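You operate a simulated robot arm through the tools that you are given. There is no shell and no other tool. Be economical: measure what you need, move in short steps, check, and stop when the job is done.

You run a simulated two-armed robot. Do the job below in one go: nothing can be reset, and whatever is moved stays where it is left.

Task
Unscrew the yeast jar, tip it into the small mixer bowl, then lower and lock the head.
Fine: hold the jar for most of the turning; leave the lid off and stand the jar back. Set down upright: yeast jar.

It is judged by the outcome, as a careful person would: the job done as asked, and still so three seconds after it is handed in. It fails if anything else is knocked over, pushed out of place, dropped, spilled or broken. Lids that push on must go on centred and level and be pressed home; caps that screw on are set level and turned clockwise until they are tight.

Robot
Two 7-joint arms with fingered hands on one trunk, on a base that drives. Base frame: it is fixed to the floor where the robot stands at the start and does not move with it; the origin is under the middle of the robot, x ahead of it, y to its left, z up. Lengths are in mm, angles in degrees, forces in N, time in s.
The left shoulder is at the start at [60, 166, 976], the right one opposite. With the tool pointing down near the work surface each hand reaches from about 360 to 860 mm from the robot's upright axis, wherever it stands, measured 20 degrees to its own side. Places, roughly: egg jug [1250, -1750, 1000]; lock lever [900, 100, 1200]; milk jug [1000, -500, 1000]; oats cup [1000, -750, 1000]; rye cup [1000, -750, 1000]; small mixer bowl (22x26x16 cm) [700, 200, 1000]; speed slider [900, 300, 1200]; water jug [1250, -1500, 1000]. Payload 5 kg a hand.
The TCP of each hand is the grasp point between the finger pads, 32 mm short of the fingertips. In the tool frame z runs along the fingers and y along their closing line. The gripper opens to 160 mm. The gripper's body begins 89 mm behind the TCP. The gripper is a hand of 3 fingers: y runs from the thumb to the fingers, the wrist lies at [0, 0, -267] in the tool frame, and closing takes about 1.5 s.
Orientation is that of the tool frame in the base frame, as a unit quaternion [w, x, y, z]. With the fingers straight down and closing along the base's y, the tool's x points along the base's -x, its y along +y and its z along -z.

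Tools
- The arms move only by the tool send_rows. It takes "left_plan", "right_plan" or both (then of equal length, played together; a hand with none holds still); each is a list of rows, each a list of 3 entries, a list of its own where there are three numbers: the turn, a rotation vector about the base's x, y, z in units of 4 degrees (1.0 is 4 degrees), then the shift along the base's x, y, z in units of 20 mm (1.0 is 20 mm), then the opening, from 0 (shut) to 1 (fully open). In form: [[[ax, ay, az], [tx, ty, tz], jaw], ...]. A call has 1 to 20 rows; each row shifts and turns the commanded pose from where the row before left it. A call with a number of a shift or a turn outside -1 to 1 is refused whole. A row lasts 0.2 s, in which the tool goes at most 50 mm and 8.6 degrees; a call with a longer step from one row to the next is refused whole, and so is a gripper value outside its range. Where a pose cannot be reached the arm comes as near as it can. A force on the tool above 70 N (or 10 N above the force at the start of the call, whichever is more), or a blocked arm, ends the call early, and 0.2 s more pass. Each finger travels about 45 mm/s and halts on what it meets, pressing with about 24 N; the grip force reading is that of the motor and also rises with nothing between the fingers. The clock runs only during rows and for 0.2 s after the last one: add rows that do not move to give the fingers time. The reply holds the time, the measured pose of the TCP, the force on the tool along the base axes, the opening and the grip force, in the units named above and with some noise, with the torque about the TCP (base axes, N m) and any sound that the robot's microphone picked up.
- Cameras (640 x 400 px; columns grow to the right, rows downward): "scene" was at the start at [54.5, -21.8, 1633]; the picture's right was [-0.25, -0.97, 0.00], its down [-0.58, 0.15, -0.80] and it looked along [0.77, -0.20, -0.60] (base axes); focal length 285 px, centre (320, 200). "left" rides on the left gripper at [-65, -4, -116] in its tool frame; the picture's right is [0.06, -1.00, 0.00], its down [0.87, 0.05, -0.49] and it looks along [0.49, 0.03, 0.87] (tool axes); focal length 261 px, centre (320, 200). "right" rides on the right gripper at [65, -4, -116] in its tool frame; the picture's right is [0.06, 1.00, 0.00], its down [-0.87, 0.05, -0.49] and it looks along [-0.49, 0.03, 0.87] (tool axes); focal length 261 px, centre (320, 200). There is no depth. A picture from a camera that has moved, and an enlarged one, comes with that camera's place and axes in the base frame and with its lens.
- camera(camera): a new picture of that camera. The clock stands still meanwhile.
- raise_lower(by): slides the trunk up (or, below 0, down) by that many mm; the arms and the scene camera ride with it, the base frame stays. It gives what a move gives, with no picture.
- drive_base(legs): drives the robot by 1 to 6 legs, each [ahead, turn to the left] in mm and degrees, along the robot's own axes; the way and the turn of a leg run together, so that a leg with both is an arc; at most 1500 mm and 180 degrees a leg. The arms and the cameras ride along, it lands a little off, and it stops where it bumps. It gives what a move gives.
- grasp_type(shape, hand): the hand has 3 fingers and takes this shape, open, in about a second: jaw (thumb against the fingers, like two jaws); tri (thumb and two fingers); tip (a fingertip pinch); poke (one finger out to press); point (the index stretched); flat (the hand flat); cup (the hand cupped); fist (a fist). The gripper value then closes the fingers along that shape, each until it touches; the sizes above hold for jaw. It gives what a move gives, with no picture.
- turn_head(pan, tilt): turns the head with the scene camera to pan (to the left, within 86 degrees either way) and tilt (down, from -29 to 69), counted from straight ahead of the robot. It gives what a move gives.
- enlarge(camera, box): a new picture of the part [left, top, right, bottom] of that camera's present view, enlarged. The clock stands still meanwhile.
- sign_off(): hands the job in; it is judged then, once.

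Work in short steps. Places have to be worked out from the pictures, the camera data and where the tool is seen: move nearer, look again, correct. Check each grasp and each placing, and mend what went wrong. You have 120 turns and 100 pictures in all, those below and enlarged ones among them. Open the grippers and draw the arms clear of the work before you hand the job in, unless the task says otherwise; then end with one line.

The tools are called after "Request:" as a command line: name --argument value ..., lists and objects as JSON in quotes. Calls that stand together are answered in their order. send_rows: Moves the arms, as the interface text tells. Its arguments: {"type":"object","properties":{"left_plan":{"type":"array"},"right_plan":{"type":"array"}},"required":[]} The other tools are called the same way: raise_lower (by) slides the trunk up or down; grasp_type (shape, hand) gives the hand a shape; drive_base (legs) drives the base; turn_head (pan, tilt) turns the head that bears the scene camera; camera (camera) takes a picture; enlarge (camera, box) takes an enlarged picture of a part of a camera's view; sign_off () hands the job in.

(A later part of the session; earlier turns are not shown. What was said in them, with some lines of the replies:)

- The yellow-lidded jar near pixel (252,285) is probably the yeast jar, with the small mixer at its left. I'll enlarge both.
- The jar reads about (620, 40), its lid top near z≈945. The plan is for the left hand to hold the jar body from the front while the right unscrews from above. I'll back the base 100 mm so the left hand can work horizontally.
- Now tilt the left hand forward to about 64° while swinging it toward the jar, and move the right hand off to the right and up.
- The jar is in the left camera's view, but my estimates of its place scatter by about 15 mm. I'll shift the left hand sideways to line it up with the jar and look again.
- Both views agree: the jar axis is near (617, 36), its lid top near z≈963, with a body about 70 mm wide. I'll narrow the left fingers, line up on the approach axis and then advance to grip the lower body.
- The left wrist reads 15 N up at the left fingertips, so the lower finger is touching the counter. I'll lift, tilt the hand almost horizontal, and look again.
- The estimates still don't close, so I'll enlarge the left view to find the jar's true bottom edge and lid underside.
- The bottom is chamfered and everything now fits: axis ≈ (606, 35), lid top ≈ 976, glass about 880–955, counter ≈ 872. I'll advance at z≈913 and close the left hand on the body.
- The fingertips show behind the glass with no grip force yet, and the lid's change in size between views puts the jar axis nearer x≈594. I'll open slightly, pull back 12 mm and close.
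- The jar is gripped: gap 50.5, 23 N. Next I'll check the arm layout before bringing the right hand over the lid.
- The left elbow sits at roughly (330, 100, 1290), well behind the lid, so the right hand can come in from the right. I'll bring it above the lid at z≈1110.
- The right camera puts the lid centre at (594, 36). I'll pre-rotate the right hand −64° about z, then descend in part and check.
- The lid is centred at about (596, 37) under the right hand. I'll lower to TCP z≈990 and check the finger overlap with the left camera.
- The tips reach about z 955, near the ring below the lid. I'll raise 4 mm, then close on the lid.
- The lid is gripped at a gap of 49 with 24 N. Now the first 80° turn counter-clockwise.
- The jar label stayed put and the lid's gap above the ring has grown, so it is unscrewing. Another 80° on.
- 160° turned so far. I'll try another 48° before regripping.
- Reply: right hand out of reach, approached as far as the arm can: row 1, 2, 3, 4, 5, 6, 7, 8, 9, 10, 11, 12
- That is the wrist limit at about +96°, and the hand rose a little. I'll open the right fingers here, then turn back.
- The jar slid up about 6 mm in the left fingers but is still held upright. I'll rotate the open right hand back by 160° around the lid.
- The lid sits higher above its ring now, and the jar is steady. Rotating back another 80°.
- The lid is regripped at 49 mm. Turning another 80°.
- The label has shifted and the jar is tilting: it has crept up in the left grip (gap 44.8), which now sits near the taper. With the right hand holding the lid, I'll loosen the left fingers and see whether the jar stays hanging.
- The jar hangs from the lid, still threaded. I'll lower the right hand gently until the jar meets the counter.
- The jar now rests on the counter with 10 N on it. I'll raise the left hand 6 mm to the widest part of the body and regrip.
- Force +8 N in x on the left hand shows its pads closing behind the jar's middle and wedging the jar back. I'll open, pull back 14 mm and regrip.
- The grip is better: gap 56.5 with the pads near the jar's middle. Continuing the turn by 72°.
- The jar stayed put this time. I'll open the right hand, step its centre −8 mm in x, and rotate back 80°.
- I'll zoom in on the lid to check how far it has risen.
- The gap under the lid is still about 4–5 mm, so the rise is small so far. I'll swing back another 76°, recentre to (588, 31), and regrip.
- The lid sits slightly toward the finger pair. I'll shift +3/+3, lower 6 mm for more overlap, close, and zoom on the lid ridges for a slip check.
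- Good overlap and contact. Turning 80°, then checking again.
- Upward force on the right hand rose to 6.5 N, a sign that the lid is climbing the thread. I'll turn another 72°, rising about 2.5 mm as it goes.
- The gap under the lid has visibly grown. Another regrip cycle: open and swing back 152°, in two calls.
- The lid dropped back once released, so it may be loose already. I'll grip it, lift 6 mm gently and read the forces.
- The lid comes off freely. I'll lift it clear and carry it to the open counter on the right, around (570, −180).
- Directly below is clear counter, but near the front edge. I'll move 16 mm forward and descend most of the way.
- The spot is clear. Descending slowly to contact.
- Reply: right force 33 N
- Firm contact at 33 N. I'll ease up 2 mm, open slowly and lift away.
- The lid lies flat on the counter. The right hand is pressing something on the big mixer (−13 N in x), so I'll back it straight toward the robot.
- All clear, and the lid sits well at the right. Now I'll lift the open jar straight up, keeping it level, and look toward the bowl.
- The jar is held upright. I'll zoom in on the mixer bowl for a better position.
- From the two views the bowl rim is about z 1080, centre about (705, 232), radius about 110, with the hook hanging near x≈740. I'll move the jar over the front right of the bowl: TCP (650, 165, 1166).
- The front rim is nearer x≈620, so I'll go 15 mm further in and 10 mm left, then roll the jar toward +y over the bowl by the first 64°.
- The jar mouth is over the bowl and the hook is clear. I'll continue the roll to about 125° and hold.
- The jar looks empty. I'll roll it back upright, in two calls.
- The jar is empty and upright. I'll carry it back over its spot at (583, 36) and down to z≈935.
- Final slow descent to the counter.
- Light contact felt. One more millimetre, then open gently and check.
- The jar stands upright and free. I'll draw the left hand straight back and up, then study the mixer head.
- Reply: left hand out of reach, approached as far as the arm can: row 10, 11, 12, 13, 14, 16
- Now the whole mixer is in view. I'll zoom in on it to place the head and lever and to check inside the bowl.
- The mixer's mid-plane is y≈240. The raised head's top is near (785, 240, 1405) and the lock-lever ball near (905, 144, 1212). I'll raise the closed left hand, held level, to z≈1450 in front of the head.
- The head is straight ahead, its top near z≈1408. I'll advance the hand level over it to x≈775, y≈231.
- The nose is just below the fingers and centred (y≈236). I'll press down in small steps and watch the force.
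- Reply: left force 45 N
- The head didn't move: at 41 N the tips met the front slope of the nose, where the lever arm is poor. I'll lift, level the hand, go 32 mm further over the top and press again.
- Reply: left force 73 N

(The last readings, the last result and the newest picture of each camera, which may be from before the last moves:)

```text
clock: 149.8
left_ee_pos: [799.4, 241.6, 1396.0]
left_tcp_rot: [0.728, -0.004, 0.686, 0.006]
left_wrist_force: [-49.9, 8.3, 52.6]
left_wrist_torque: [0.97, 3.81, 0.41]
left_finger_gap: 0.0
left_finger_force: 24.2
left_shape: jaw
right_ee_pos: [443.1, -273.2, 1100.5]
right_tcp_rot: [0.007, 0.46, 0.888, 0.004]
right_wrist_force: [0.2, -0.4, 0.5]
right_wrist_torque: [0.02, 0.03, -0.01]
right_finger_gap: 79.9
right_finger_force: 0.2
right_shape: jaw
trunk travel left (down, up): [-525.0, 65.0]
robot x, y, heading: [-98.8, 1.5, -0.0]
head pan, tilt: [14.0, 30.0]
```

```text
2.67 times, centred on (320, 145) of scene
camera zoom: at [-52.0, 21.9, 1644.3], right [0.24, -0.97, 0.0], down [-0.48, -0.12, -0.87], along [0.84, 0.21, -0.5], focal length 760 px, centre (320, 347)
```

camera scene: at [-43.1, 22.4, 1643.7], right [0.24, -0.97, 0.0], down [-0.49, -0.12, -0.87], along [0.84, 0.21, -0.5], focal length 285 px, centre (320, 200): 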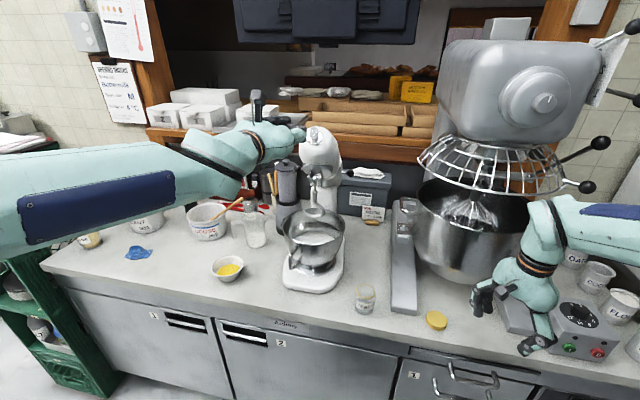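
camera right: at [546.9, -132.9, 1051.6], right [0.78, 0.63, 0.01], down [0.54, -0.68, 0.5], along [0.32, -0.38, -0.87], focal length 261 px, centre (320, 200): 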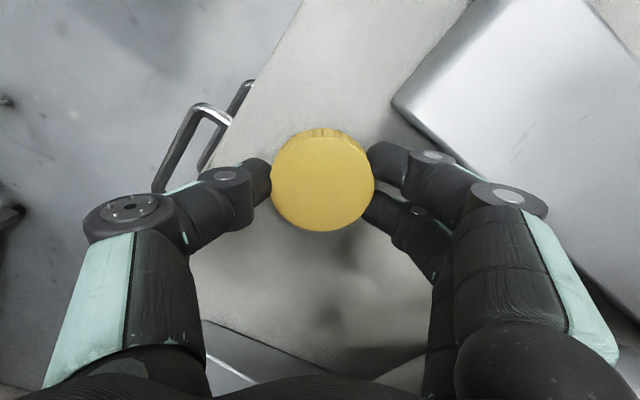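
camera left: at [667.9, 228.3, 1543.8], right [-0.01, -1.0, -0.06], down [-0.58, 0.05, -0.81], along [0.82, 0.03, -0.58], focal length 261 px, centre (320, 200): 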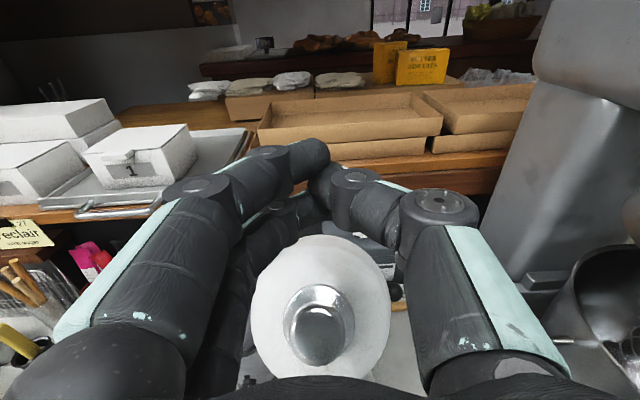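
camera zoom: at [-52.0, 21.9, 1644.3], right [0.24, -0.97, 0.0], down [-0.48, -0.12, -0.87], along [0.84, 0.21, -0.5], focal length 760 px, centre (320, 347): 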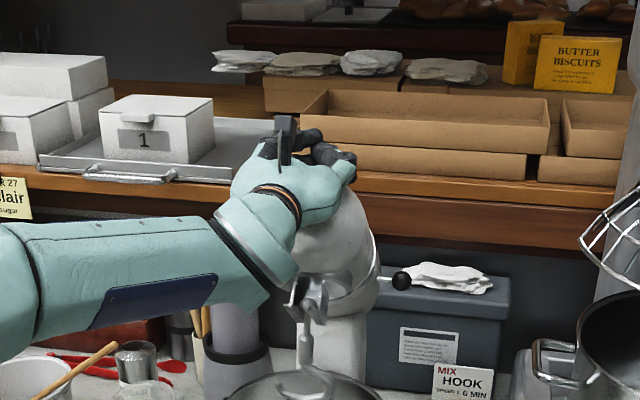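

The force turned radial (−50 N in x), with the palm pushing on the nose. I'll follow the head's arc instead: move back toward the robot while pressing down.

Request:
send_rows --left_plan '[[[0, 0, 0], [-0.8, -0.1, 0.1], 0], [[0, 0, 0], [-0.8, 0, -0.2], 0], [[0, 0, 0], [-0.5, 0, -0.4], 0], [[0, 0, 0], [-0.5, 0, -0.4], 0], [[0, 0, 0], [-0.5, 0, -0.4], 0], [[0, 0, 0], [-0.5, 0, -0.4], 0]]'

Request:
camera --camera "scene"

Request:
camera --camera "left"

```text
clock: 151.2
left_ee_pos: [733.8, 232.8, 1344.7]
left_tcp_rot: [0.72, -0.001, 0.694, 0.001]
left_wrist_force: [-0.1, 0.4, 0.2]
left_wrist_torque: [-0.02, -0.01, -0.01]
left_finger_gap: 0.0
left_finger_force: 24.5
left_shape: jaw
right_ee_pos: [448.2, -271.7, 1096.5]
right_tcp_rot: [0.004, 0.459, 0.888, 0.003]
right_wrist_force: [-0.7, -0.1, -0.3]
right_wrist_torque: [-0.02, -0.02, 0.01]
right_finger_gap: 79.6
right_finger_force: 0.0
right_shape: jaw
trunk travel left (down, up): [-525.0, 65.0]
robot x, y, heading: [-101.4, -4.4, -0.1]
head pan, tilt: [14.0, 30.0]
```

```text
20 pictures are left
camera scene: at [-43.6, 23.0, 1643.7], right [0.24, -0.97, 0.0], down [-0.49, -0.12, -0.87], along [0.84, 0.21, -0.5], focal length 285 px, centre (320, 200)
```

scene: 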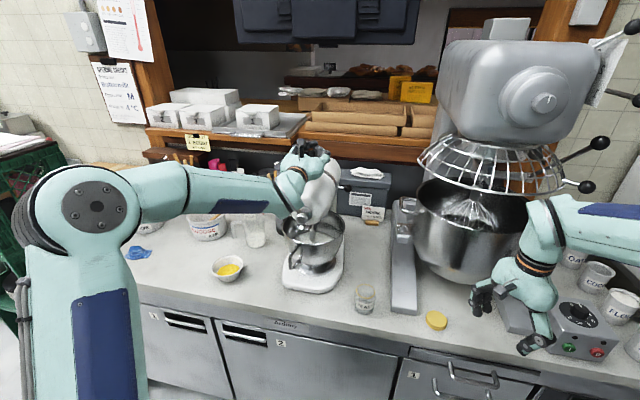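

```text
19 pictures are left
camera left: at [617.5, 230.1, 1406.3], right [0.0, -1.0, -0.06], down [-0.46, 0.05, -0.89], along [0.89, 0.03, -0.46], focal length 261 px, centre (320, 200)
```

left: 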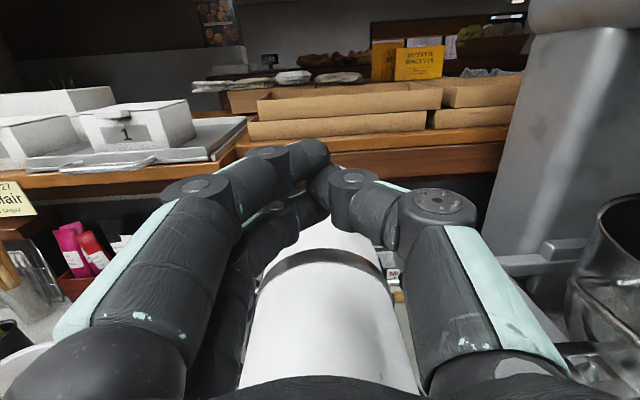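

The head has come down a lot and now lies under the hand with no force. I'll keep pressing straight down until it seats.

Request:
send_rows --left_plan '[[[0, 0, 0], [0, 0, -0.5], 0], [[0, 0, 0], [0, 0, -0.5], 0], [[0, 0, 0], [0, 0, -0.5], 0], [[0, 0, 0], [0, 0, -0.4], 0], [[0, 0, 0], [0, 0, -0.4], 0], [[0, 0, 0], [0, 0, -0.4], 0], [[0, 0, 0], [0, 0, -0.3], 0], [[0, 0, 0], [0, 0, -0.3], 0], [[0, 0, 0], [0, 0, -0.3], 0], [[0, 0, 0], [0, 0, -0.3], 0]]'

Request:
enlarge --camera "scene" --box '[240, 100, 400, 300]'

```text
clock: 153.4
left_ee_pos: [734.9, 231.5, 1277.8]
left_tcp_rot: [0.725, 0.002, 0.689, 0.001]
left_wrist_force: [5.7, 0.5, 24.0]
left_wrist_torque: [0.3, -0.5, -0.12]
left_finger_gap: 0.0
left_finger_force: 23.9
left_shape: jaw
right_ee_pos: [446.5, -273.8, 1096.8]
right_tcp_rot: [0.004, 0.46, 0.888, 0.003]
right_wrist_force: [0.7, -0.3, -0.9]
right_wrist_torque: [-0.01, -0.05, 0.01]
right_finger_gap: 79.5
right_finger_force: 0.1
right_shape: jaw
trunk travel left (down, up): [-525.0, 65.0]
robot x, y, heading: [-100.5, -0.9, -0.0]
head pan, tilt: [14.0, 30.0]
```

```text
2.00 times, centred on (320, 200) of scene
camera zoom: at [-44.7, 21.7, 1644.3], right [0.24, -0.97, 0.0], down [-0.48, -0.12, -0.87], along [0.84, 0.21, -0.5], focal length 570 px, centre (320, 200)
```

zoom: 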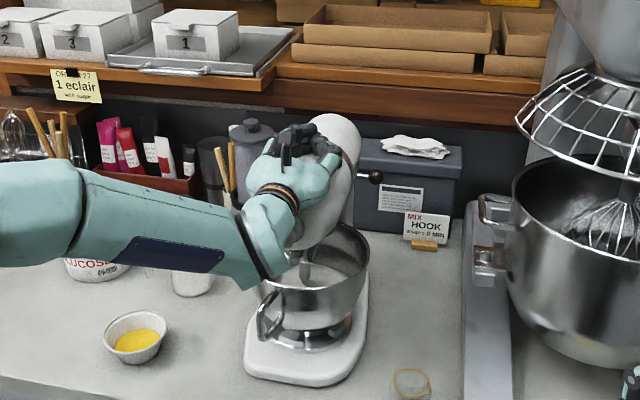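

The head looks level now, with 24 N building. I'll press a little more to confirm the stop.

Request:
send_rows --left_plan '[[[0, 0, 0], [0, 0, -0.3], 0], [[0, 0, 0], [0, 0, -0.3], 0], [[0, 0, 0], [0, 0, -0.2], 0], [[0, 0, 0], [0, 0, 0], 0]]'

Request:
camera --camera "left"

```text
clock: 154.4
left_ee_pos: [733.7, 230.6, 1274.5]
left_tcp_rot: [0.733, 0.003, 0.68, 0.005]
left_wrist_force: [15.0, -2.4, 67.2]
left_wrist_torque: [0.91, -1.16, -0.3]
left_finger_gap: 0.2
left_finger_force: 24.2
left_shape: jaw
right_ee_pos: [444.4, -275.5, 1098.0]
right_tcp_rot: [0.005, 0.46, 0.888, 0.003]
right_wrist_force: [0.5, 0.5, -0.4]
right_wrist_torque: [0.0, 0.01, 0.02]
right_finger_gap: 79.6
right_finger_force: 0.0
right_shape: jaw
trunk travel left (down, up): [-525.0, 65.0]
robot x, y, heading: [-102.0, 0.6, -0.2]
head pan, tilt: [14.0, 30.0]
```

```text
17 pictures are left
camera left: at [614.4, 225.6, 1332.0], right [0.01, -1.0, -0.07], down [-0.42, 0.06, -0.9], along [0.91, 0.04, -0.42], focal length 261 px, centre (320, 200)
```

left: 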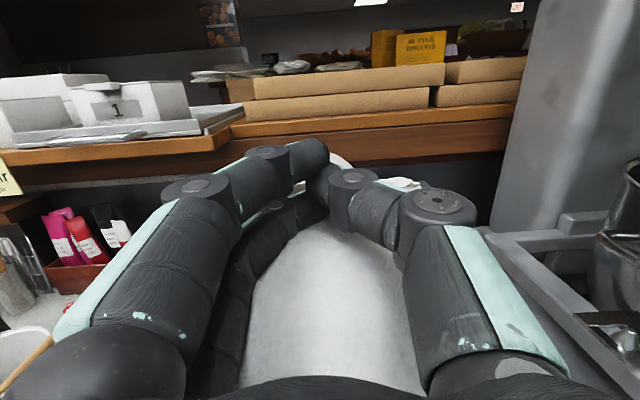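

The head is on its stop: 67 N for only 3 mm. I'll lift the left hand off and look closely at the lever.

Request:
send_rows --left_plan '[[[0, 0, 0], [0, 0, 1], 0], [[0, 0, 0], [-1, 0, 1], 0], [[0, 0, 0], [-1, 0, 1], 0], [[0, 0, 0], [-1, 0.5, 1], 0], [[0, 0, 0], [-1, 1, 0], 0], [[0, 0, 0], [-1, 1, 0], 0], [[0, 0, 0], [-1, 1, 0], 0], [[0, 0, 0], [-1, 1, 0], 0], [[0, 0, 0], [0, 1, 0], 0], [[0, 0, 0], [0, 0, 0], 0]]'

Request:
enlarge --camera "scene" --box '[280, 130, 380, 230]'

```text
clock: 156.6
left_ee_pos: [597.5, 339.8, 1331.3]
left_tcp_rot: [0.719, -0.001, 0.695, 0.001]
left_wrist_force: [0.1, 0.8, 0.5]
left_wrist_torque: [0.02, 0.0, 0.05]
left_finger_gap: 0.0
left_finger_force: 24.0
left_shape: jaw
right_ee_pos: [447.3, -274.2, 1096.5]
right_tcp_rot: [0.004, 0.461, 0.888, 0.002]
right_wrist_force: [0.1, -0.3, -0.4]
right_wrist_torque: [0.0, -0.01, -0.01]
right_finger_gap: 79.7
right_finger_force: 0.0
right_shape: jaw
trunk travel left (down, up): [-525.0, 65.0]
robot x, y, heading: [-98.8, -0.2, 0.1]
head pan, tilt: [14.0, 30.0]
```

```text
4.00 times, centred on (330, 180) of scene
camera zoom: at [-43.4, 22.1, 1643.8], right [0.24, -0.97, 0.0], down [-0.49, -0.12, -0.87], along [0.84, 0.21, -0.5], focal length 1139 px, centre (280, 280)
```

zoom: 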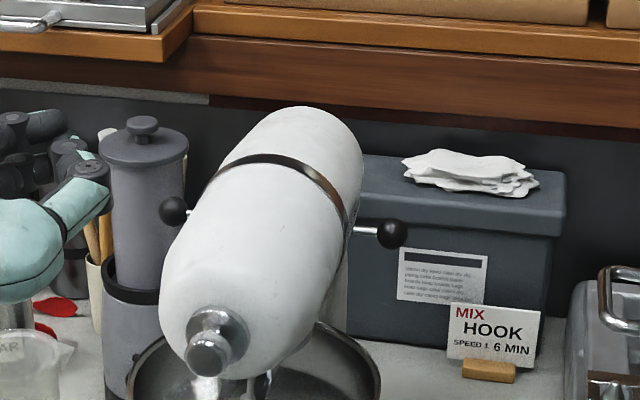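

The head stays level. The lever ball moved with it, to about (855, 144, 1172). I'll bring the left hand over to the right side of the head for a close look.

Request:
send_rows --left_plan '[[[0, 0, 0], [0, -1, 0], 0], [[0, 0, 0], [0, -1, 0], 0], [[0, 0, 0], [0, -1, 0], 0], [[0, 0, 0], [0, -1, 0], 0], [[0, 0, 0], [0, -1, 0], 0], [[0, 0, 0], [0, -1, 0], 0], [[0, 0, 0], [0, -1, 0], 0], [[0, 0, 0], [0, -1, 0], 0], [[0, 0, 0], [0, -1, 0], 0], [[0, 0, 0], [0, -1, 0], 0], [[0, 0, 0], [0, -1, 0], 0], [[0, 0, 0], [0.8, -1, 0], 0], [[0, 0, 0], [0.8, -1, 0], 0], [[0, 1, 0], [0.8, -0.3, 0], 0], [[0, 1, 0], [0, 0, 0], 0], [[0, 0, 0], [0, 0, 0], 0]]'

Request:
camera --camera "left"

```text
clock: 160.0
left_ee_pos: [644.0, 74.3, 1332.1]
left_tcp_rot: [0.669, 0.0, 0.744, 0.0]
left_wrist_force: [-0.6, 0.4, 0.0]
left_wrist_torque: [0.01, 0.0, 0.0]
left_finger_gap: 0.2
left_finger_force: 24.4
left_shape: jaw
right_ee_pos: [448.5, -273.5, 1096.7]
right_tcp_rot: [0.003, 0.459, 0.889, 0.002]
right_wrist_force: [-0.1, -0.7, -0.3]
right_wrist_torque: [0.01, 0.04, -0.01]
right_finger_gap: 79.8
right_finger_force: 0.1
right_shape: jaw
trunk travel left (down, up): [-525.0, 65.0]
robot x, y, heading: [-97.6, -1.0, -0.2]
head pan, tilt: [14.0, 30.0]
```

```text
15 pictures are left
camera left: at [536.8, 71.0, 1409.7], right [-0.01, -1.0, -0.06], down [-0.58, 0.05, -0.81], along [0.81, 0.03, -0.58], focal length 261 px, centre (320, 200)
```

left: 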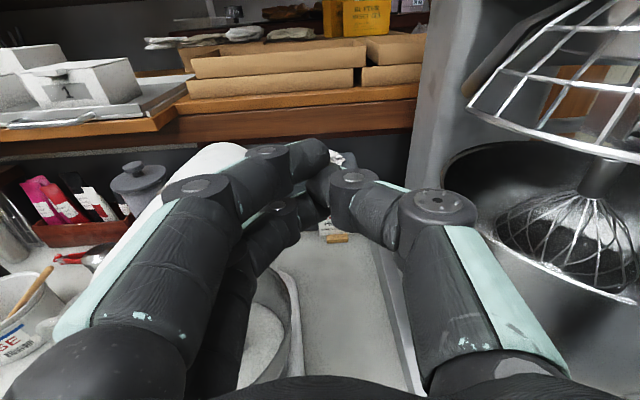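

The closed fingers hide the lever. I'll open them for a view through.

Request:
send_rows --left_plan '[[[0, 0, 0], [0.5, 0.4, 0], 0.3], [[0, 0, 0], [0.5, 0.4, 0], 0.5], [[0, 0, 0], [0.5, 0.4, 0], 0.6], [[0, 0, 0], [0.5, 0, -0.5], 0.6], [[0, 0, 0], [0.5, 0, -0.5], 0.6], [[0, 0, 0], [0.5, 0, -0.5], 0.6], [[0, 0, 0], [0, 0, 0], 0.6]]'

Request:
enlarge --camera "left" --box '[160, 100, 440, 275]'

```text
clock: 161.6
left_ee_pos: [703.9, 100.7, 1302.8]
left_tcp_rot: [0.67, 0.002, 0.742, -0.001]
left_wrist_force: [0.8, -0.7, 0.6]
left_wrist_torque: [0.02, 0.01, -0.02]
left_finger_gap: 95.5
left_finger_force: 0.0
left_shape: jaw
right_ee_pos: [447.6, -273.4, 1096.5]
right_tcp_rot: [0.004, 0.46, 0.888, 0.002]
right_wrist_force: [-0.5, 1.3, -0.2]
right_wrist_torque: [0.01, -0.01, 0.01]
right_finger_gap: 79.7
right_finger_force: 0.1
right_shape: jaw
trunk travel left (down, up): [-525.0, 65.0]
robot x, y, heading: [-101.5, -1.6, -0.2]
head pan, tilt: [14.0, 30.0]
```

```text
2.29 times, centred on (300, 188) of left
camera zoom: at [596.3, 96.7, 1380.8], right [-0.01, -1.0, -0.06], down [-0.58, 0.05, -0.81], along [0.82, 0.03, -0.58], focal length 596 px, centre (366, 229)
```

zoom: 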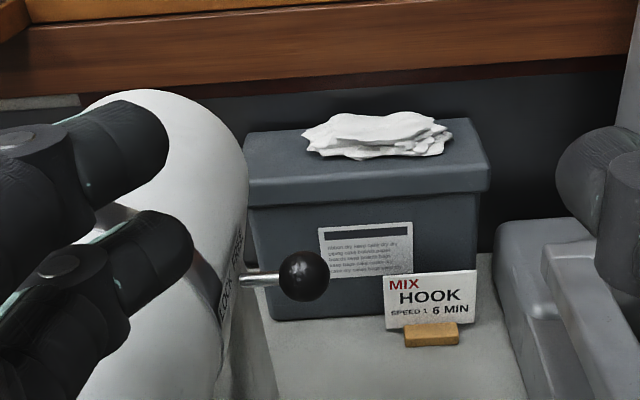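

There is lettering beside the lever. I'll zoom in to read it.

Request:
enlarge --camera "left" --box '[245, 180, 305, 255]'

```text
5.33 times, centred on (275, 218) of left
camera zoom: at [596.3, 96.7, 1380.8], right [-0.01, -1.0, -0.06], down [-0.58, 0.05, -0.81], along [0.82, 0.03, -0.58], focal length 1390 px, centre (560, 107)
```

zoom: 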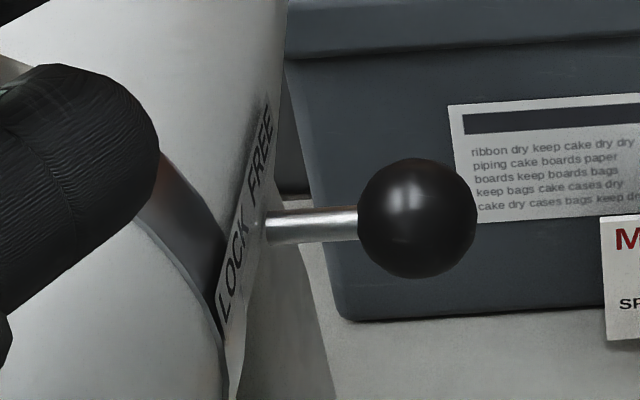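

The side plate reads LOCK toward the robot and FREE at the rear, so the lever must be drawn toward me (−x). I'll roll the hand 88° so it fits beside the head and can pinch the ball from above and below.

Request:
send_rows --left_plan '[[[1, 0, 0], [0, 0, 0], 0.45], [[1, 0, 0], [0, 0, 0], 0.45], [[1, 0, 0], [0, 0, 0], 0.45], [[1, 0, 0], [0, 0, 0], 0.45], [[1, 0, 0], [0, 0, 0], 0.45], [[1, 0, 0], [0, 0, 0], 0.45], [[1, 0, 0], [0, 0, 0], 0.45], [[1, 0, 0], [0, 0, 0], 0.45], [[1, 0, 0], [0, 0, 0], 0.45], [[1, 0, 0], [0, 0, 0], 0.45], [[1, 0, 0], [0, 0, 0], 0.45], [[1, 0, 0], [0, 0, 0], 0.45], [[1, 0, 0], [0, 0, 0], 0.45], [[1, 0, 0], [0, 0, 0], 0.45], [[1, 0, 0], [0, 0, 0], 0.45], [[1, 0, 0], [0, 0, 0], 0.45], [[1, 0, 0], [0, 0, 0], 0.45], [[1, 0, 0], [0, 0, 0], 0.45], [[1, 0, 0], [0, 0, 0], 0.45], [[1, 0, 0], [0, 0, 0], 0.45]]'

Request:
send_rows --left_plan '[[[1, 0, 0], [0, 0, 0], 0.45], [[1, 0, 0], [0, 0, 0], 0.45], [[0, 1, 0], [0, 0, 0], 0.45], [[0, 1, 0], [0, 0, 0], 0.45], [[0, 1, 0], [0, 0, 0], 0.45], [[0, 1, 0], [0, 0, 0], 0.45], [[0, 1, 0], [0, 0, 0], 0.45], [[0, 0, 0], [0, 0, 0], 0.45]]'

Request:
camera --camera "left"

```text
clock: 165.8
left_ee_pos: [702.4, 99.4, 1303.1]
left_tcp_rot: [0.512, 0.431, 0.568, 0.478]
left_wrist_force: [0.5, -0.9, -0.1]
left_wrist_torque: [0.0, -0.02, -0.02]
left_finger_gap: 72.9
left_finger_force: 0.1
left_shape: jaw
right_ee_pos: [447.8, -273.6, 1096.0]
right_tcp_rot: [0.004, 0.46, 0.888, 0.002]
right_wrist_force: [0.6, 0.0, -0.5]
right_wrist_torque: [0.0, -0.02, 0.03]
right_finger_gap: 79.8
right_finger_force: 0.0
right_shape: jaw
trunk travel left (down, up): [-525.0, 65.0]
robot x, y, heading: [-100.0, -1.4, -0.0]
head pan, tilt: [14.0, 30.0]
```

```text
clock: 167.6
left_ee_pos: [702.3, 99.9, 1302.7]
left_tcp_rot: [0.382, 0.547, 0.61, 0.427]
left_wrist_force: [0.7, 0.4, -0.1]
left_wrist_torque: [0.01, 0.0, 0.02]
left_finger_gap: 72.2
left_finger_force: 0.0
left_shape: jaw
right_ee_pos: [448.6, -273.4, 1095.9]
right_tcp_rot: [0.004, 0.461, 0.888, 0.001]
right_wrist_force: [0.6, 0.5, -0.2]
right_wrist_torque: [-0.02, 0.01, -0.05]
right_finger_gap: 79.5
right_finger_force: 0.0
right_shape: jaw
trunk travel left (down, up): [-525.0, 65.0]
robot x, y, heading: [-102.6, -3.5, -0.0]
head pan, tilt: [14.0, 30.0]
```

```text
12 pictures are left
camera left: at [602.5, 23.1, 1339.2], right [-0.35, 0.03, -0.94], down [-0.53, 0.82, 0.22], along [0.77, 0.58, -0.27], focal length 261 px, centre (320, 200)
```

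left: 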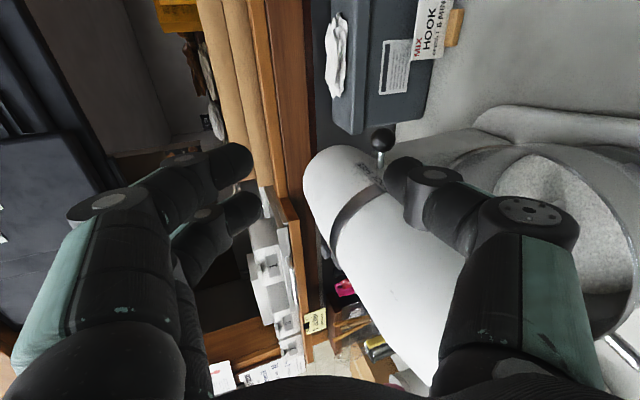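

The ball is at about (855, 146, 1168). I'll move to a pre-grasp 60 mm short of it on the approach line.

Request:
send_rows --left_plan '[[[0, 0, 0], [0.8, 0.3, -0.95], 0.45], [[0, 0, 0], [0.8, 0.3, -0.95], 0.45], [[0, 0, 0], [0.8, 0.3, -0.95], 0.45], [[0, 0, 0], [0.8, 0.3, -0.95], 0.45], [[0, 0, 0], [0.8, 0.35, -0.95], 0.4], [[0, 0, 0], [0.8, 0.35, -0.95], 0.4], [[0, 0, 0], [0, 0, 0], 0.4]]'

Request:
camera --camera "left"

```text
clock: 169.2
left_ee_pos: [801.0, 137.5, 1188.0]
left_tcp_rot: [0.382, 0.547, 0.61, 0.428]
left_wrist_force: [-0.4, -0.3, 0.1]
left_wrist_torque: [0.01, 0.01, 0.0]
left_finger_gap: 64.4
left_finger_force: 0.1
left_shape: jaw
right_ee_pos: [447.4, -272.7, 1095.7]
right_tcp_rot: [0.004, 0.46, 0.888, 0.002]
right_wrist_force: [-0.4, -0.4, 0.4]
right_wrist_torque: [-0.03, -0.02, 0.02]
right_finger_gap: 79.7
right_finger_force: 0.1
right_shape: jaw
trunk travel left (down, up): [-525.0, 65.0]
robot x, y, heading: [-99.7, 0.7, 0.1]
head pan, tilt: [14.0, 30.0]
```

```text
11 pictures are left
camera left: at [699.5, 61.0, 1223.5], right [-0.35, 0.03, -0.94], down [-0.54, 0.81, 0.22], along [0.77, 0.58, -0.27], focal length 261 px, centre (320, 200)
```

left: 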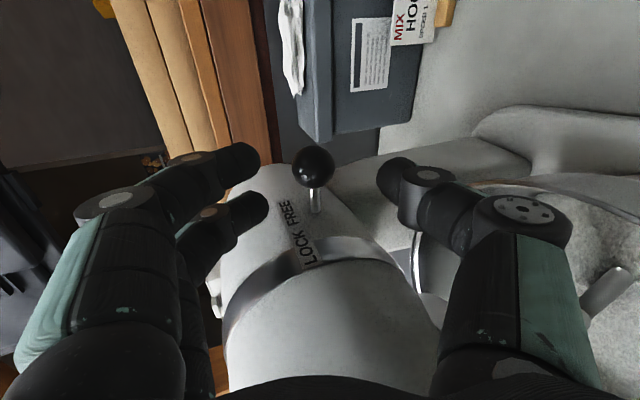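

The ball is squarely ahead between the fingers. I'll advance to it and close.

Request:
send_rows --left_plan '[[[0, 0, 0], [0.8, 0.08, -0.25], 0.4], [[0, 0, 0], [0.8, 0.08, -0.25], 0.4], [[0, 0, 0], [0.8, 0.08, -0.25], 0.4], [[0, 0, 0], [0, 0, 0], 0.3], [[0, 0, 0], [0, 0, 0], 0.2], [[0, 0, 0], [0, 0, 0], 0.1], [[0, 0, 0], [0, 0, 0], 0.05], [[0, 0, 0], [0, 0, 0], 0], [[0, 0, 0], [0, 0, 0], 0]]'

Request:
camera --camera "left"

```text
clock: 171.2
left_ee_pos: [848.3, 141.9, 1172.5]
left_tcp_rot: [0.381, 0.548, 0.61, 0.428]
left_wrist_force: [-0.7, -0.1, -4.3]
left_wrist_torque: [0.01, -0.02, -0.03]
left_finger_gap: 0.1
left_finger_force: 24.7
left_shape: jaw
right_ee_pos: [448.2, -273.8, 1095.7]
right_tcp_rot: [0.004, 0.46, 0.888, 0.002]
right_wrist_force: [0.1, 0.0, 0.2]
right_wrist_torque: [-0.01, 0.05, -0.02]
right_finger_gap: 79.7
right_finger_force: 0.0
right_shape: jaw
trunk travel left (down, up): [-525.0, 65.0]
robot x, y, heading: [-103.2, 4.5, -0.1]
head pan, tilt: [14.0, 30.0]
```

```text
10 pictures are left
camera left: at [747.9, 65.9, 1208.8], right [-0.35, 0.03, -0.94], down [-0.53, 0.81, 0.22], along [0.77, 0.58, -0.27], focal length 261 px, centre (320, 200)
```

left: 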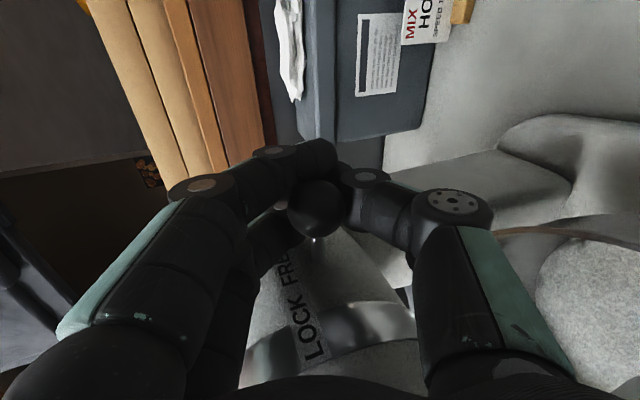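

The fingertips met behind the ball (gap 0), so the lever is hooked. I'll pull toward LOCK (−x) and watch the force and listen.

Request:
send_rows --left_plan '[[[0, 0, 0], [-0.3, 0, 0], 0], [[0, 0, 0], [-0.3, 0, 0], 0], [[0, 0, 0], [-0.3, 0, 0], 0], [[0, 0, 0], [-0.3, 0, 0], 0], [[0, 0, 0], [-0.3, 0, 0], 0], [[0, 0, 0], [0, 0, 0], 0]]'

Request:
camera --camera "left"

```text
clock: 172.6
left_ee_pos: [817.0, 141.5, 1172.9]
left_tcp_rot: [0.381, 0.548, 0.61, 0.426]
left_wrist_force: [-1.1, -0.4, -7.8]
left_wrist_torque: [0.04, -0.06, -0.02]
left_finger_gap: 0.0
left_finger_force: 24.1
left_shape: jaw
right_ee_pos: [448.8, -273.4, 1096.2]
right_tcp_rot: [0.004, 0.46, 0.888, 0.002]
right_wrist_force: [-0.4, -0.7, 0.6]
right_wrist_torque: [0.01, -0.04, -0.03]
right_finger_gap: 80.0
right_finger_force: 0.0
right_shape: jaw
trunk travel left (down, up): [-525.0, 65.0]
robot x, y, heading: [-102.2, -1.8, -0.2]
head pan, tilt: [14.0, 30.0]
```

```text
9 pictures are left
camera left: at [716.1, 65.8, 1209.4], right [-0.35, 0.03, -0.94], down [-0.53, 0.81, 0.22], along [0.77, 0.58, -0.27], focal length 261 px, centre (320, 200)
```

left: 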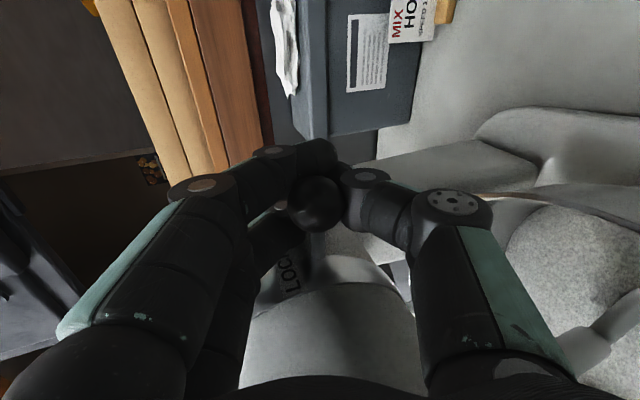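

The ball is following toward LOCK with little resistance. I'll keep pulling until it stops.

Request:
send_rows --left_plan '[[[0, 0, 0], [-0.3, 0, 0], 0], [[0, 0, 0], [-0.3, 0, 0], 0], [[0, 0, 0], [-0.3, 0, 0], 0], [[0, 0, 0], [-0.3, 0, 0], 0], [[0, 0, 0], [0, 0, 0], 0]]'

Request:
camera --camera "left"

```text
clock: 173.5
left_ee_pos: [806.1, 141.6, 1168.4]
left_tcp_rot: [0.379, 0.55, 0.609, 0.428]
left_wrist_force: [56.8, -3.0, -12.9]
left_wrist_torque: [0.14, 0.73, 0.05]
left_finger_gap: 0.0
left_finger_force: 24.0
left_shape: jaw
right_ee_pos: [454.7, -274.4, 1092.3]
right_tcp_rot: [0.001, 0.461, 0.887, 0.001]
right_wrist_force: [-0.4, 0.4, 0.1]
right_wrist_torque: [0.02, 0.01, 0.03]
right_finger_gap: 79.7
right_finger_force: 0.0
right_shape: jaw
trunk travel left (down, up): [-525.0, 65.0]
robot x, y, heading: [-98.6, -1.0, -0.4]
head pan, tilt: [14.0, 30.0]
stopped in row 4 (left hand): the force on the tool passed its limit (the readings are from after the stop); the commanded pose is now the measured one
```

```text
8 pictures are left
camera left: at [705.4, 65.4, 1205.0], right [-0.35, 0.03, -0.94], down [-0.53, 0.81, 0.23], along [0.77, 0.58, -0.27], focal length 261 px, centre (320, 200)
```

left: 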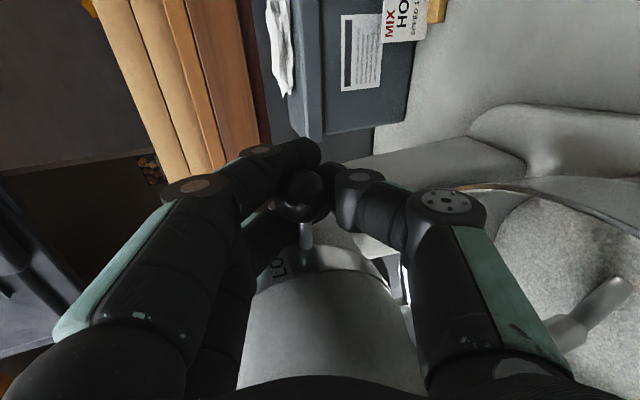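

A hard stop at 57 N with the lever beside LOCK. I'll relax, open the fingers and back out along the tool axis.

Request:
send_rows --left_plan '[[[0, 0, 0], [0.1, 0, 0], 0.1], [[0, 0, 0], [0.1, 0, 0], 0.3], [[0, 0, 0], [0, 0, 0], 0.45], [[0, 0, 0], [0, 0, 0], 0.5], [[0, 0, 0], [0, 0, 0], 0.5], [[0, 0, 0], [0, 0, 0], 0.5], [[0, 0, 0], [0, 0, 0], 0.5]]'

Request:
send_rows --left_plan '[[[0, 0, 0], [-0.6, -0.06, 0.22], 0.5], [[0, 0, 0], [-0.8, -0.08, 0.3], 0.5], [[0, 0, 0], [-0.8, -0.08, 0.3], 0.5], [[0, 0, 0], [-0.8, -0.08, 0.3], 0.5], [[0, 0, 0], [-0.5, -0.2, 0.8], 0.5], [[0, 0, 0], [-0.3, -0.2, 0.9], 0.5], [[0, 0, 0], [0, 0, 0], 0.5]]'

Request:
camera --camera "left"

```text
clock: 175.1
left_ee_pos: [803.0, 143.1, 1175.9]
left_tcp_rot: [0.382, 0.548, 0.608, 0.428]
left_wrist_force: [-0.5, -0.7, -0.2]
left_wrist_torque: [0.01, -0.04, 0.0]
left_finger_gap: 79.2
left_finger_force: 0.1
left_shape: jaw
right_ee_pos: [449.2, -273.4, 1096.0]
right_tcp_rot: [0.005, 0.46, 0.888, 0.002]
right_wrist_force: [-0.1, -0.9, -1.2]
right_wrist_torque: [-0.01, 0.0, -0.06]
right_finger_gap: 79.4
right_finger_force: 0.1
right_shape: jaw
trunk travel left (down, up): [-525.0, 65.0]
robot x, y, heading: [-97.8, -0.4, -0.2]
head pan, tilt: [14.0, 30.0]
```

```text
clock: 176.7
left_ee_pos: [726.3, 127.8, 1231.3]
left_tcp_rot: [0.382, 0.548, 0.608, 0.429]
left_wrist_force: [-0.4, -0.2, -0.4]
left_wrist_torque: [-0.04, 0.0, -0.02]
left_finger_gap: 79.3
left_finger_force: 0.0
left_shape: jaw
right_ee_pos: [448.5, -274.3, 1095.9]
right_tcp_rot: [0.004, 0.46, 0.888, 0.003]
right_wrist_force: [-0.2, -0.1, -0.1]
right_wrist_torque: [0.0, 0.03, 0.0]
right_finger_gap: 79.7
right_finger_force: 0.0
right_shape: jaw
trunk travel left (down, up): [-525.0, 65.0]
robot x, y, heading: [-100.4, -2.7, -0.1]
head pan, tilt: [14.0, 30.0]
```

```text
7 pictures are left
camera left: at [624.8, 52.0, 1266.6], right [-0.34, 0.03, -0.94], down [-0.54, 0.81, 0.22], along [0.77, 0.58, -0.26], focal length 261 px, centre (320, 200)
```

left: 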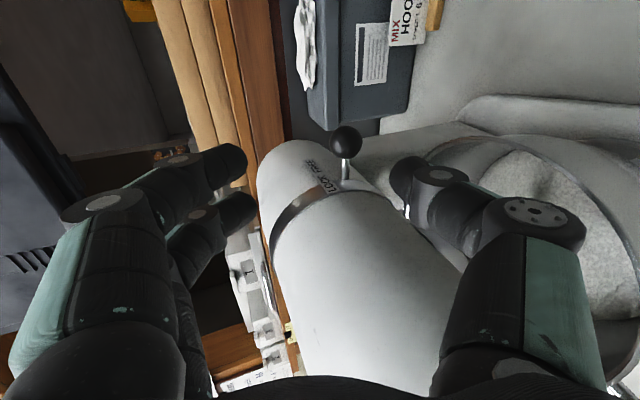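

The lever now sits by LOCK and the head stays down. I'll draw the left arm up and back, then check the whole scene.

Request:
send_rows --left_plan '[[[0, 0, 0], [-0.3, -0.3, 1], 0.5], [[0, 0, 0], [-0.3, -0.3, 1], 0.5], [[0, 0, 0], [-0.3, 0, 1], 0.5], [[0, 0, 0], [-1, 0, 1], 0.5], [[0, 0, 0], [-1, 0, 0], 0.5], [[0, 0, 0], [-1, 0, 0], 0.6], [[0, 0, 0], [-1, 0, 0], 0.6], [[0, 0, 0], [-1, 0, 0], 0.6], [[0, 0, 0], [-0.5, 0, 0], 0.6], [[0, 0, 0], [0, 0, 0], 0.6]]'

Request:
drive_base --legs '[[-150, 0]]'

Request:
camera --camera "scene"

Request:
enlarge --camera "scene" --box '[250, 120, 450, 330]'

```text
clock: 178.9
left_ee_pos: [599.5, 116.7, 1311.4]
left_tcp_rot: [0.383, 0.548, 0.608, 0.429]
left_wrist_force: [0.4, -0.4, -0.1]
left_wrist_torque: [0.01, -0.01, -0.03]
left_finger_gap: 95.3
left_finger_force: 0.0
left_shape: jaw
right_ee_pos: [449.4, -273.8, 1097.0]
right_tcp_rot: [0.004, 0.461, 0.887, 0.003]
right_wrist_force: [0.7, 0.0, 0.1]
right_wrist_torque: [0.01, -0.01, 0.0]
right_finger_gap: 79.8
right_finger_force: 0.0
right_shape: jaw
trunk travel left (down, up): [-525.0, 65.0]
robot x, y, heading: [-99.3, 1.5, -0.3]
head pan, tilt: [14.0, 30.0]
```

```text
clock: 180.2
left_ee_pos: [446.7, 115.7, 1312.0]
left_tcp_rot: [0.383, 0.548, 0.608, 0.429]
left_wrist_force: [-0.4, 0.2, 0.0]
left_wrist_torque: [-0.01, -0.02, -0.01]
left_finger_gap: 95.4
left_finger_force: 0.0
left_shape: jaw
right_ee_pos: [296.9, -273.5, 1096.7]
right_tcp_rot: [0.004, 0.461, 0.887, 0.002]
right_wrist_force: [-0.9, -0.1, 0.2]
right_wrist_torque: [-0.02, -0.02, -0.02]
right_finger_gap: 79.4
right_finger_force: 0.1
right_shape: jaw
trunk travel left (down, up): [-525.0, 65.0]
robot x, y, heading: [-248.1, -0.2, -0.3]
head pan, tilt: [14.0, 30.0]
```

```text
6 pictures are left
camera scene: at [-194.5, 22.7, 1643.8], right [0.24, -0.97, 0.0], down [-0.48, -0.12, -0.87], along [0.84, 0.21, -0.5], focal length 285 px, centre (320, 200)
```

scene: 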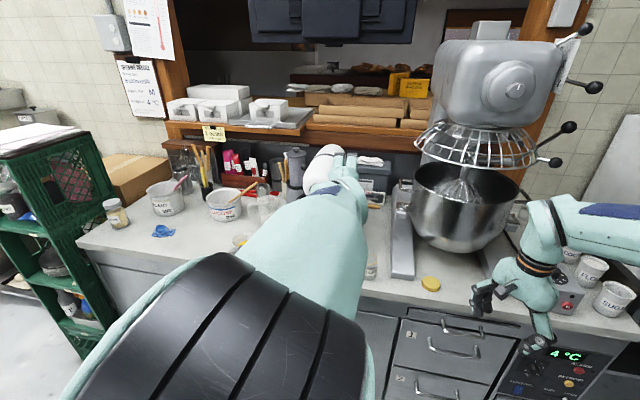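

```text
1.90 times, centred on (350, 225) of scene
camera zoom: at [-194.5, 22.7, 1643.8], right [0.24, -0.97, 0.0], down [-0.48, -0.12, -0.87], along [0.84, 0.21, -0.5], focal length 542 px, centre (263, 152)
```

zoom: 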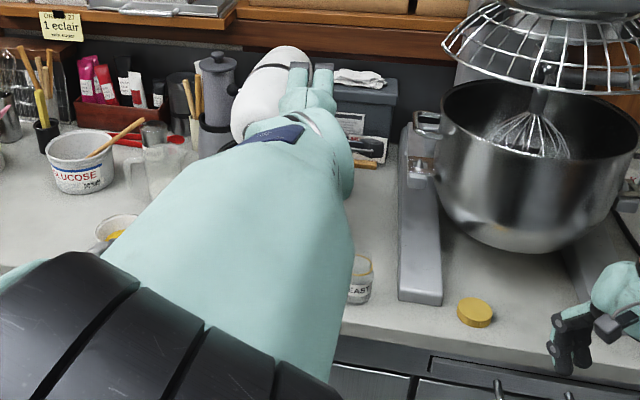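

The arm blocks the view. I'll swing it left and down into free space and look once more.

Request:
send_rows --left_plan '[[[0, 0, 0], [0, 1, 0], 0.6], [[0, 0, 0], [0, 1, 0], 0.6], [[0, 0, 0], [0, 1, 0], 0.6], [[0, 0, 0], [0, 1, 0], 0.6], [[0, 0, 0], [0, 1, 0], 0.6], [[0, 0, 0], [0, 1, 0], 0.6], [[0, 0, 0], [0, 1, 0], 0.6], [[0, 0, 0], [0, 1, 0], 0.6], [[0, 0, 0], [0, 1, 0], 0.6], [[0, 0, 0], [0, 1, 0], 0.6], [[0, 0, 0], [0, 1, 0], 0.6], [[0, 0, 0], [0, 1, 0], 0.6], [[0, 0, 0], [0, 1, 0], 0.6], [[0, 0, 0], [0, 1, 0], 0.6], [[0, 0, 0], [0, 1, 0], 0.6], [[0, 0, 0], [0, 1, 0], 0.6]]'

Request:
enlarge --camera "scene" --box '[250, 120, 450, 330]'

```text
clock: 183.7
left_ee_pos: [452.4, 417.5, 1316.8]
left_tcp_rot: [0.389, 0.554, 0.599, 0.427]
left_wrist_force: [-1.1, 6.8, -1.9]
left_wrist_torque: [-0.26, -0.3, -0.71]
left_finger_gap: 95.5
left_finger_force: 0.1
left_shape: jaw
right_ee_pos: [298.3, -277.9, 1095.4]
right_tcp_rot: [0.003, 0.462, 0.887, 0.003]
right_wrist_force: [-0.2, -1.6, -0.7]
right_wrist_torque: [0.19, 0.02, -0.01]
right_finger_gap: 79.7
right_finger_force: 0.1
right_shape: jaw
trunk travel left (down, up): [-525.0, 65.0]
robot x, y, heading: [-249.2, 3.4, -0.5]
head pan, tilt: [14.0, 30.0]
```

```text
1.90 times, centred on (350, 225) of scene
camera zoom: at [-192.4, 19.1, 1643.8], right [0.24, -0.97, 0.0], down [-0.49, -0.12, -0.87], along [0.84, 0.21, -0.5], focal length 542 px, centre (263, 152)
```

zoom: 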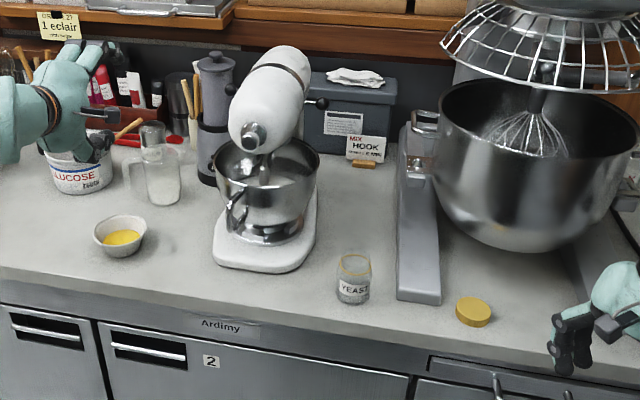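

The job looks done: head down, lever at LOCK, jar upright, lid beside it. But the left arm reads a 7 N side force, so I'll ease it back to the right and check.

Request:
send_rows --left_plan '[[[0, 0, 0], [0, -1, 0], 0.6], [[0, 0, 0], [0, -1, 0], 0.6], [[0, 0, 0], [0, -1, 0], 0.6], [[0, 0, 0], [0, -1, 0], 0.6], [[0, 0, 0], [0, 0, 0], 0.6], [[0, 0, 0], [0, 0, 0], 0.6]]'

Request:
camera --camera "scene"

```text
clock: 185.1
left_ee_pos: [448.2, 357.7, 1311.3]
left_tcp_rot: [0.382, 0.548, 0.608, 0.429]
left_wrist_force: [0.1, 0.2, 0.8]
left_wrist_torque: [0.0, 0.03, 0.04]
left_finger_gap: 95.6
left_finger_force: 0.1
left_shape: jaw
right_ee_pos: [298.8, -274.8, 1097.0]
right_tcp_rot: [0.004, 0.461, 0.887, 0.002]
right_wrist_force: [0.0, -0.3, 0.4]
right_wrist_torque: [-0.05, 0.0, -0.02]
right_finger_gap: 79.7
right_finger_force: 0.0
right_shape: jaw
trunk travel left (down, up): [-525.0, 65.0]
robot x, y, heading: [-249.2, 4.0, -0.1]
head pan, tilt: [14.0, 30.0]
```

```text
3 pictures are left
camera scene: at [-192.5, 22.7, 1643.7], right [0.24, -0.97, 0.0], down [-0.49, -0.12, -0.87], along [0.84, 0.21, -0.5], focal length 285 px, centre (320, 200)
```

scene: 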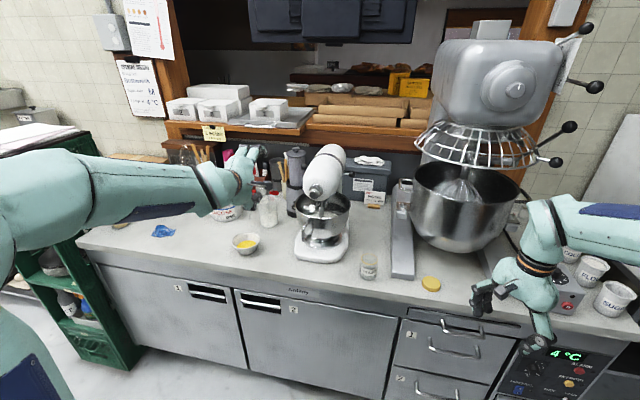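

The forces are back to zero, the counter is undisturbed and both hands are open and clear, so I'm handing the job in.

Request:
sign_off

```text
The job is handed in.
```

The yeast jar is unscrewed and emptied into the small mixer bowl, then stood back upright with its lid left off beside it. The mixer head is down and its lever pulled to LOCK; I could not see the yeast in the bowl itself, and the left arm briefly met about 7 N of side contact while backing away.
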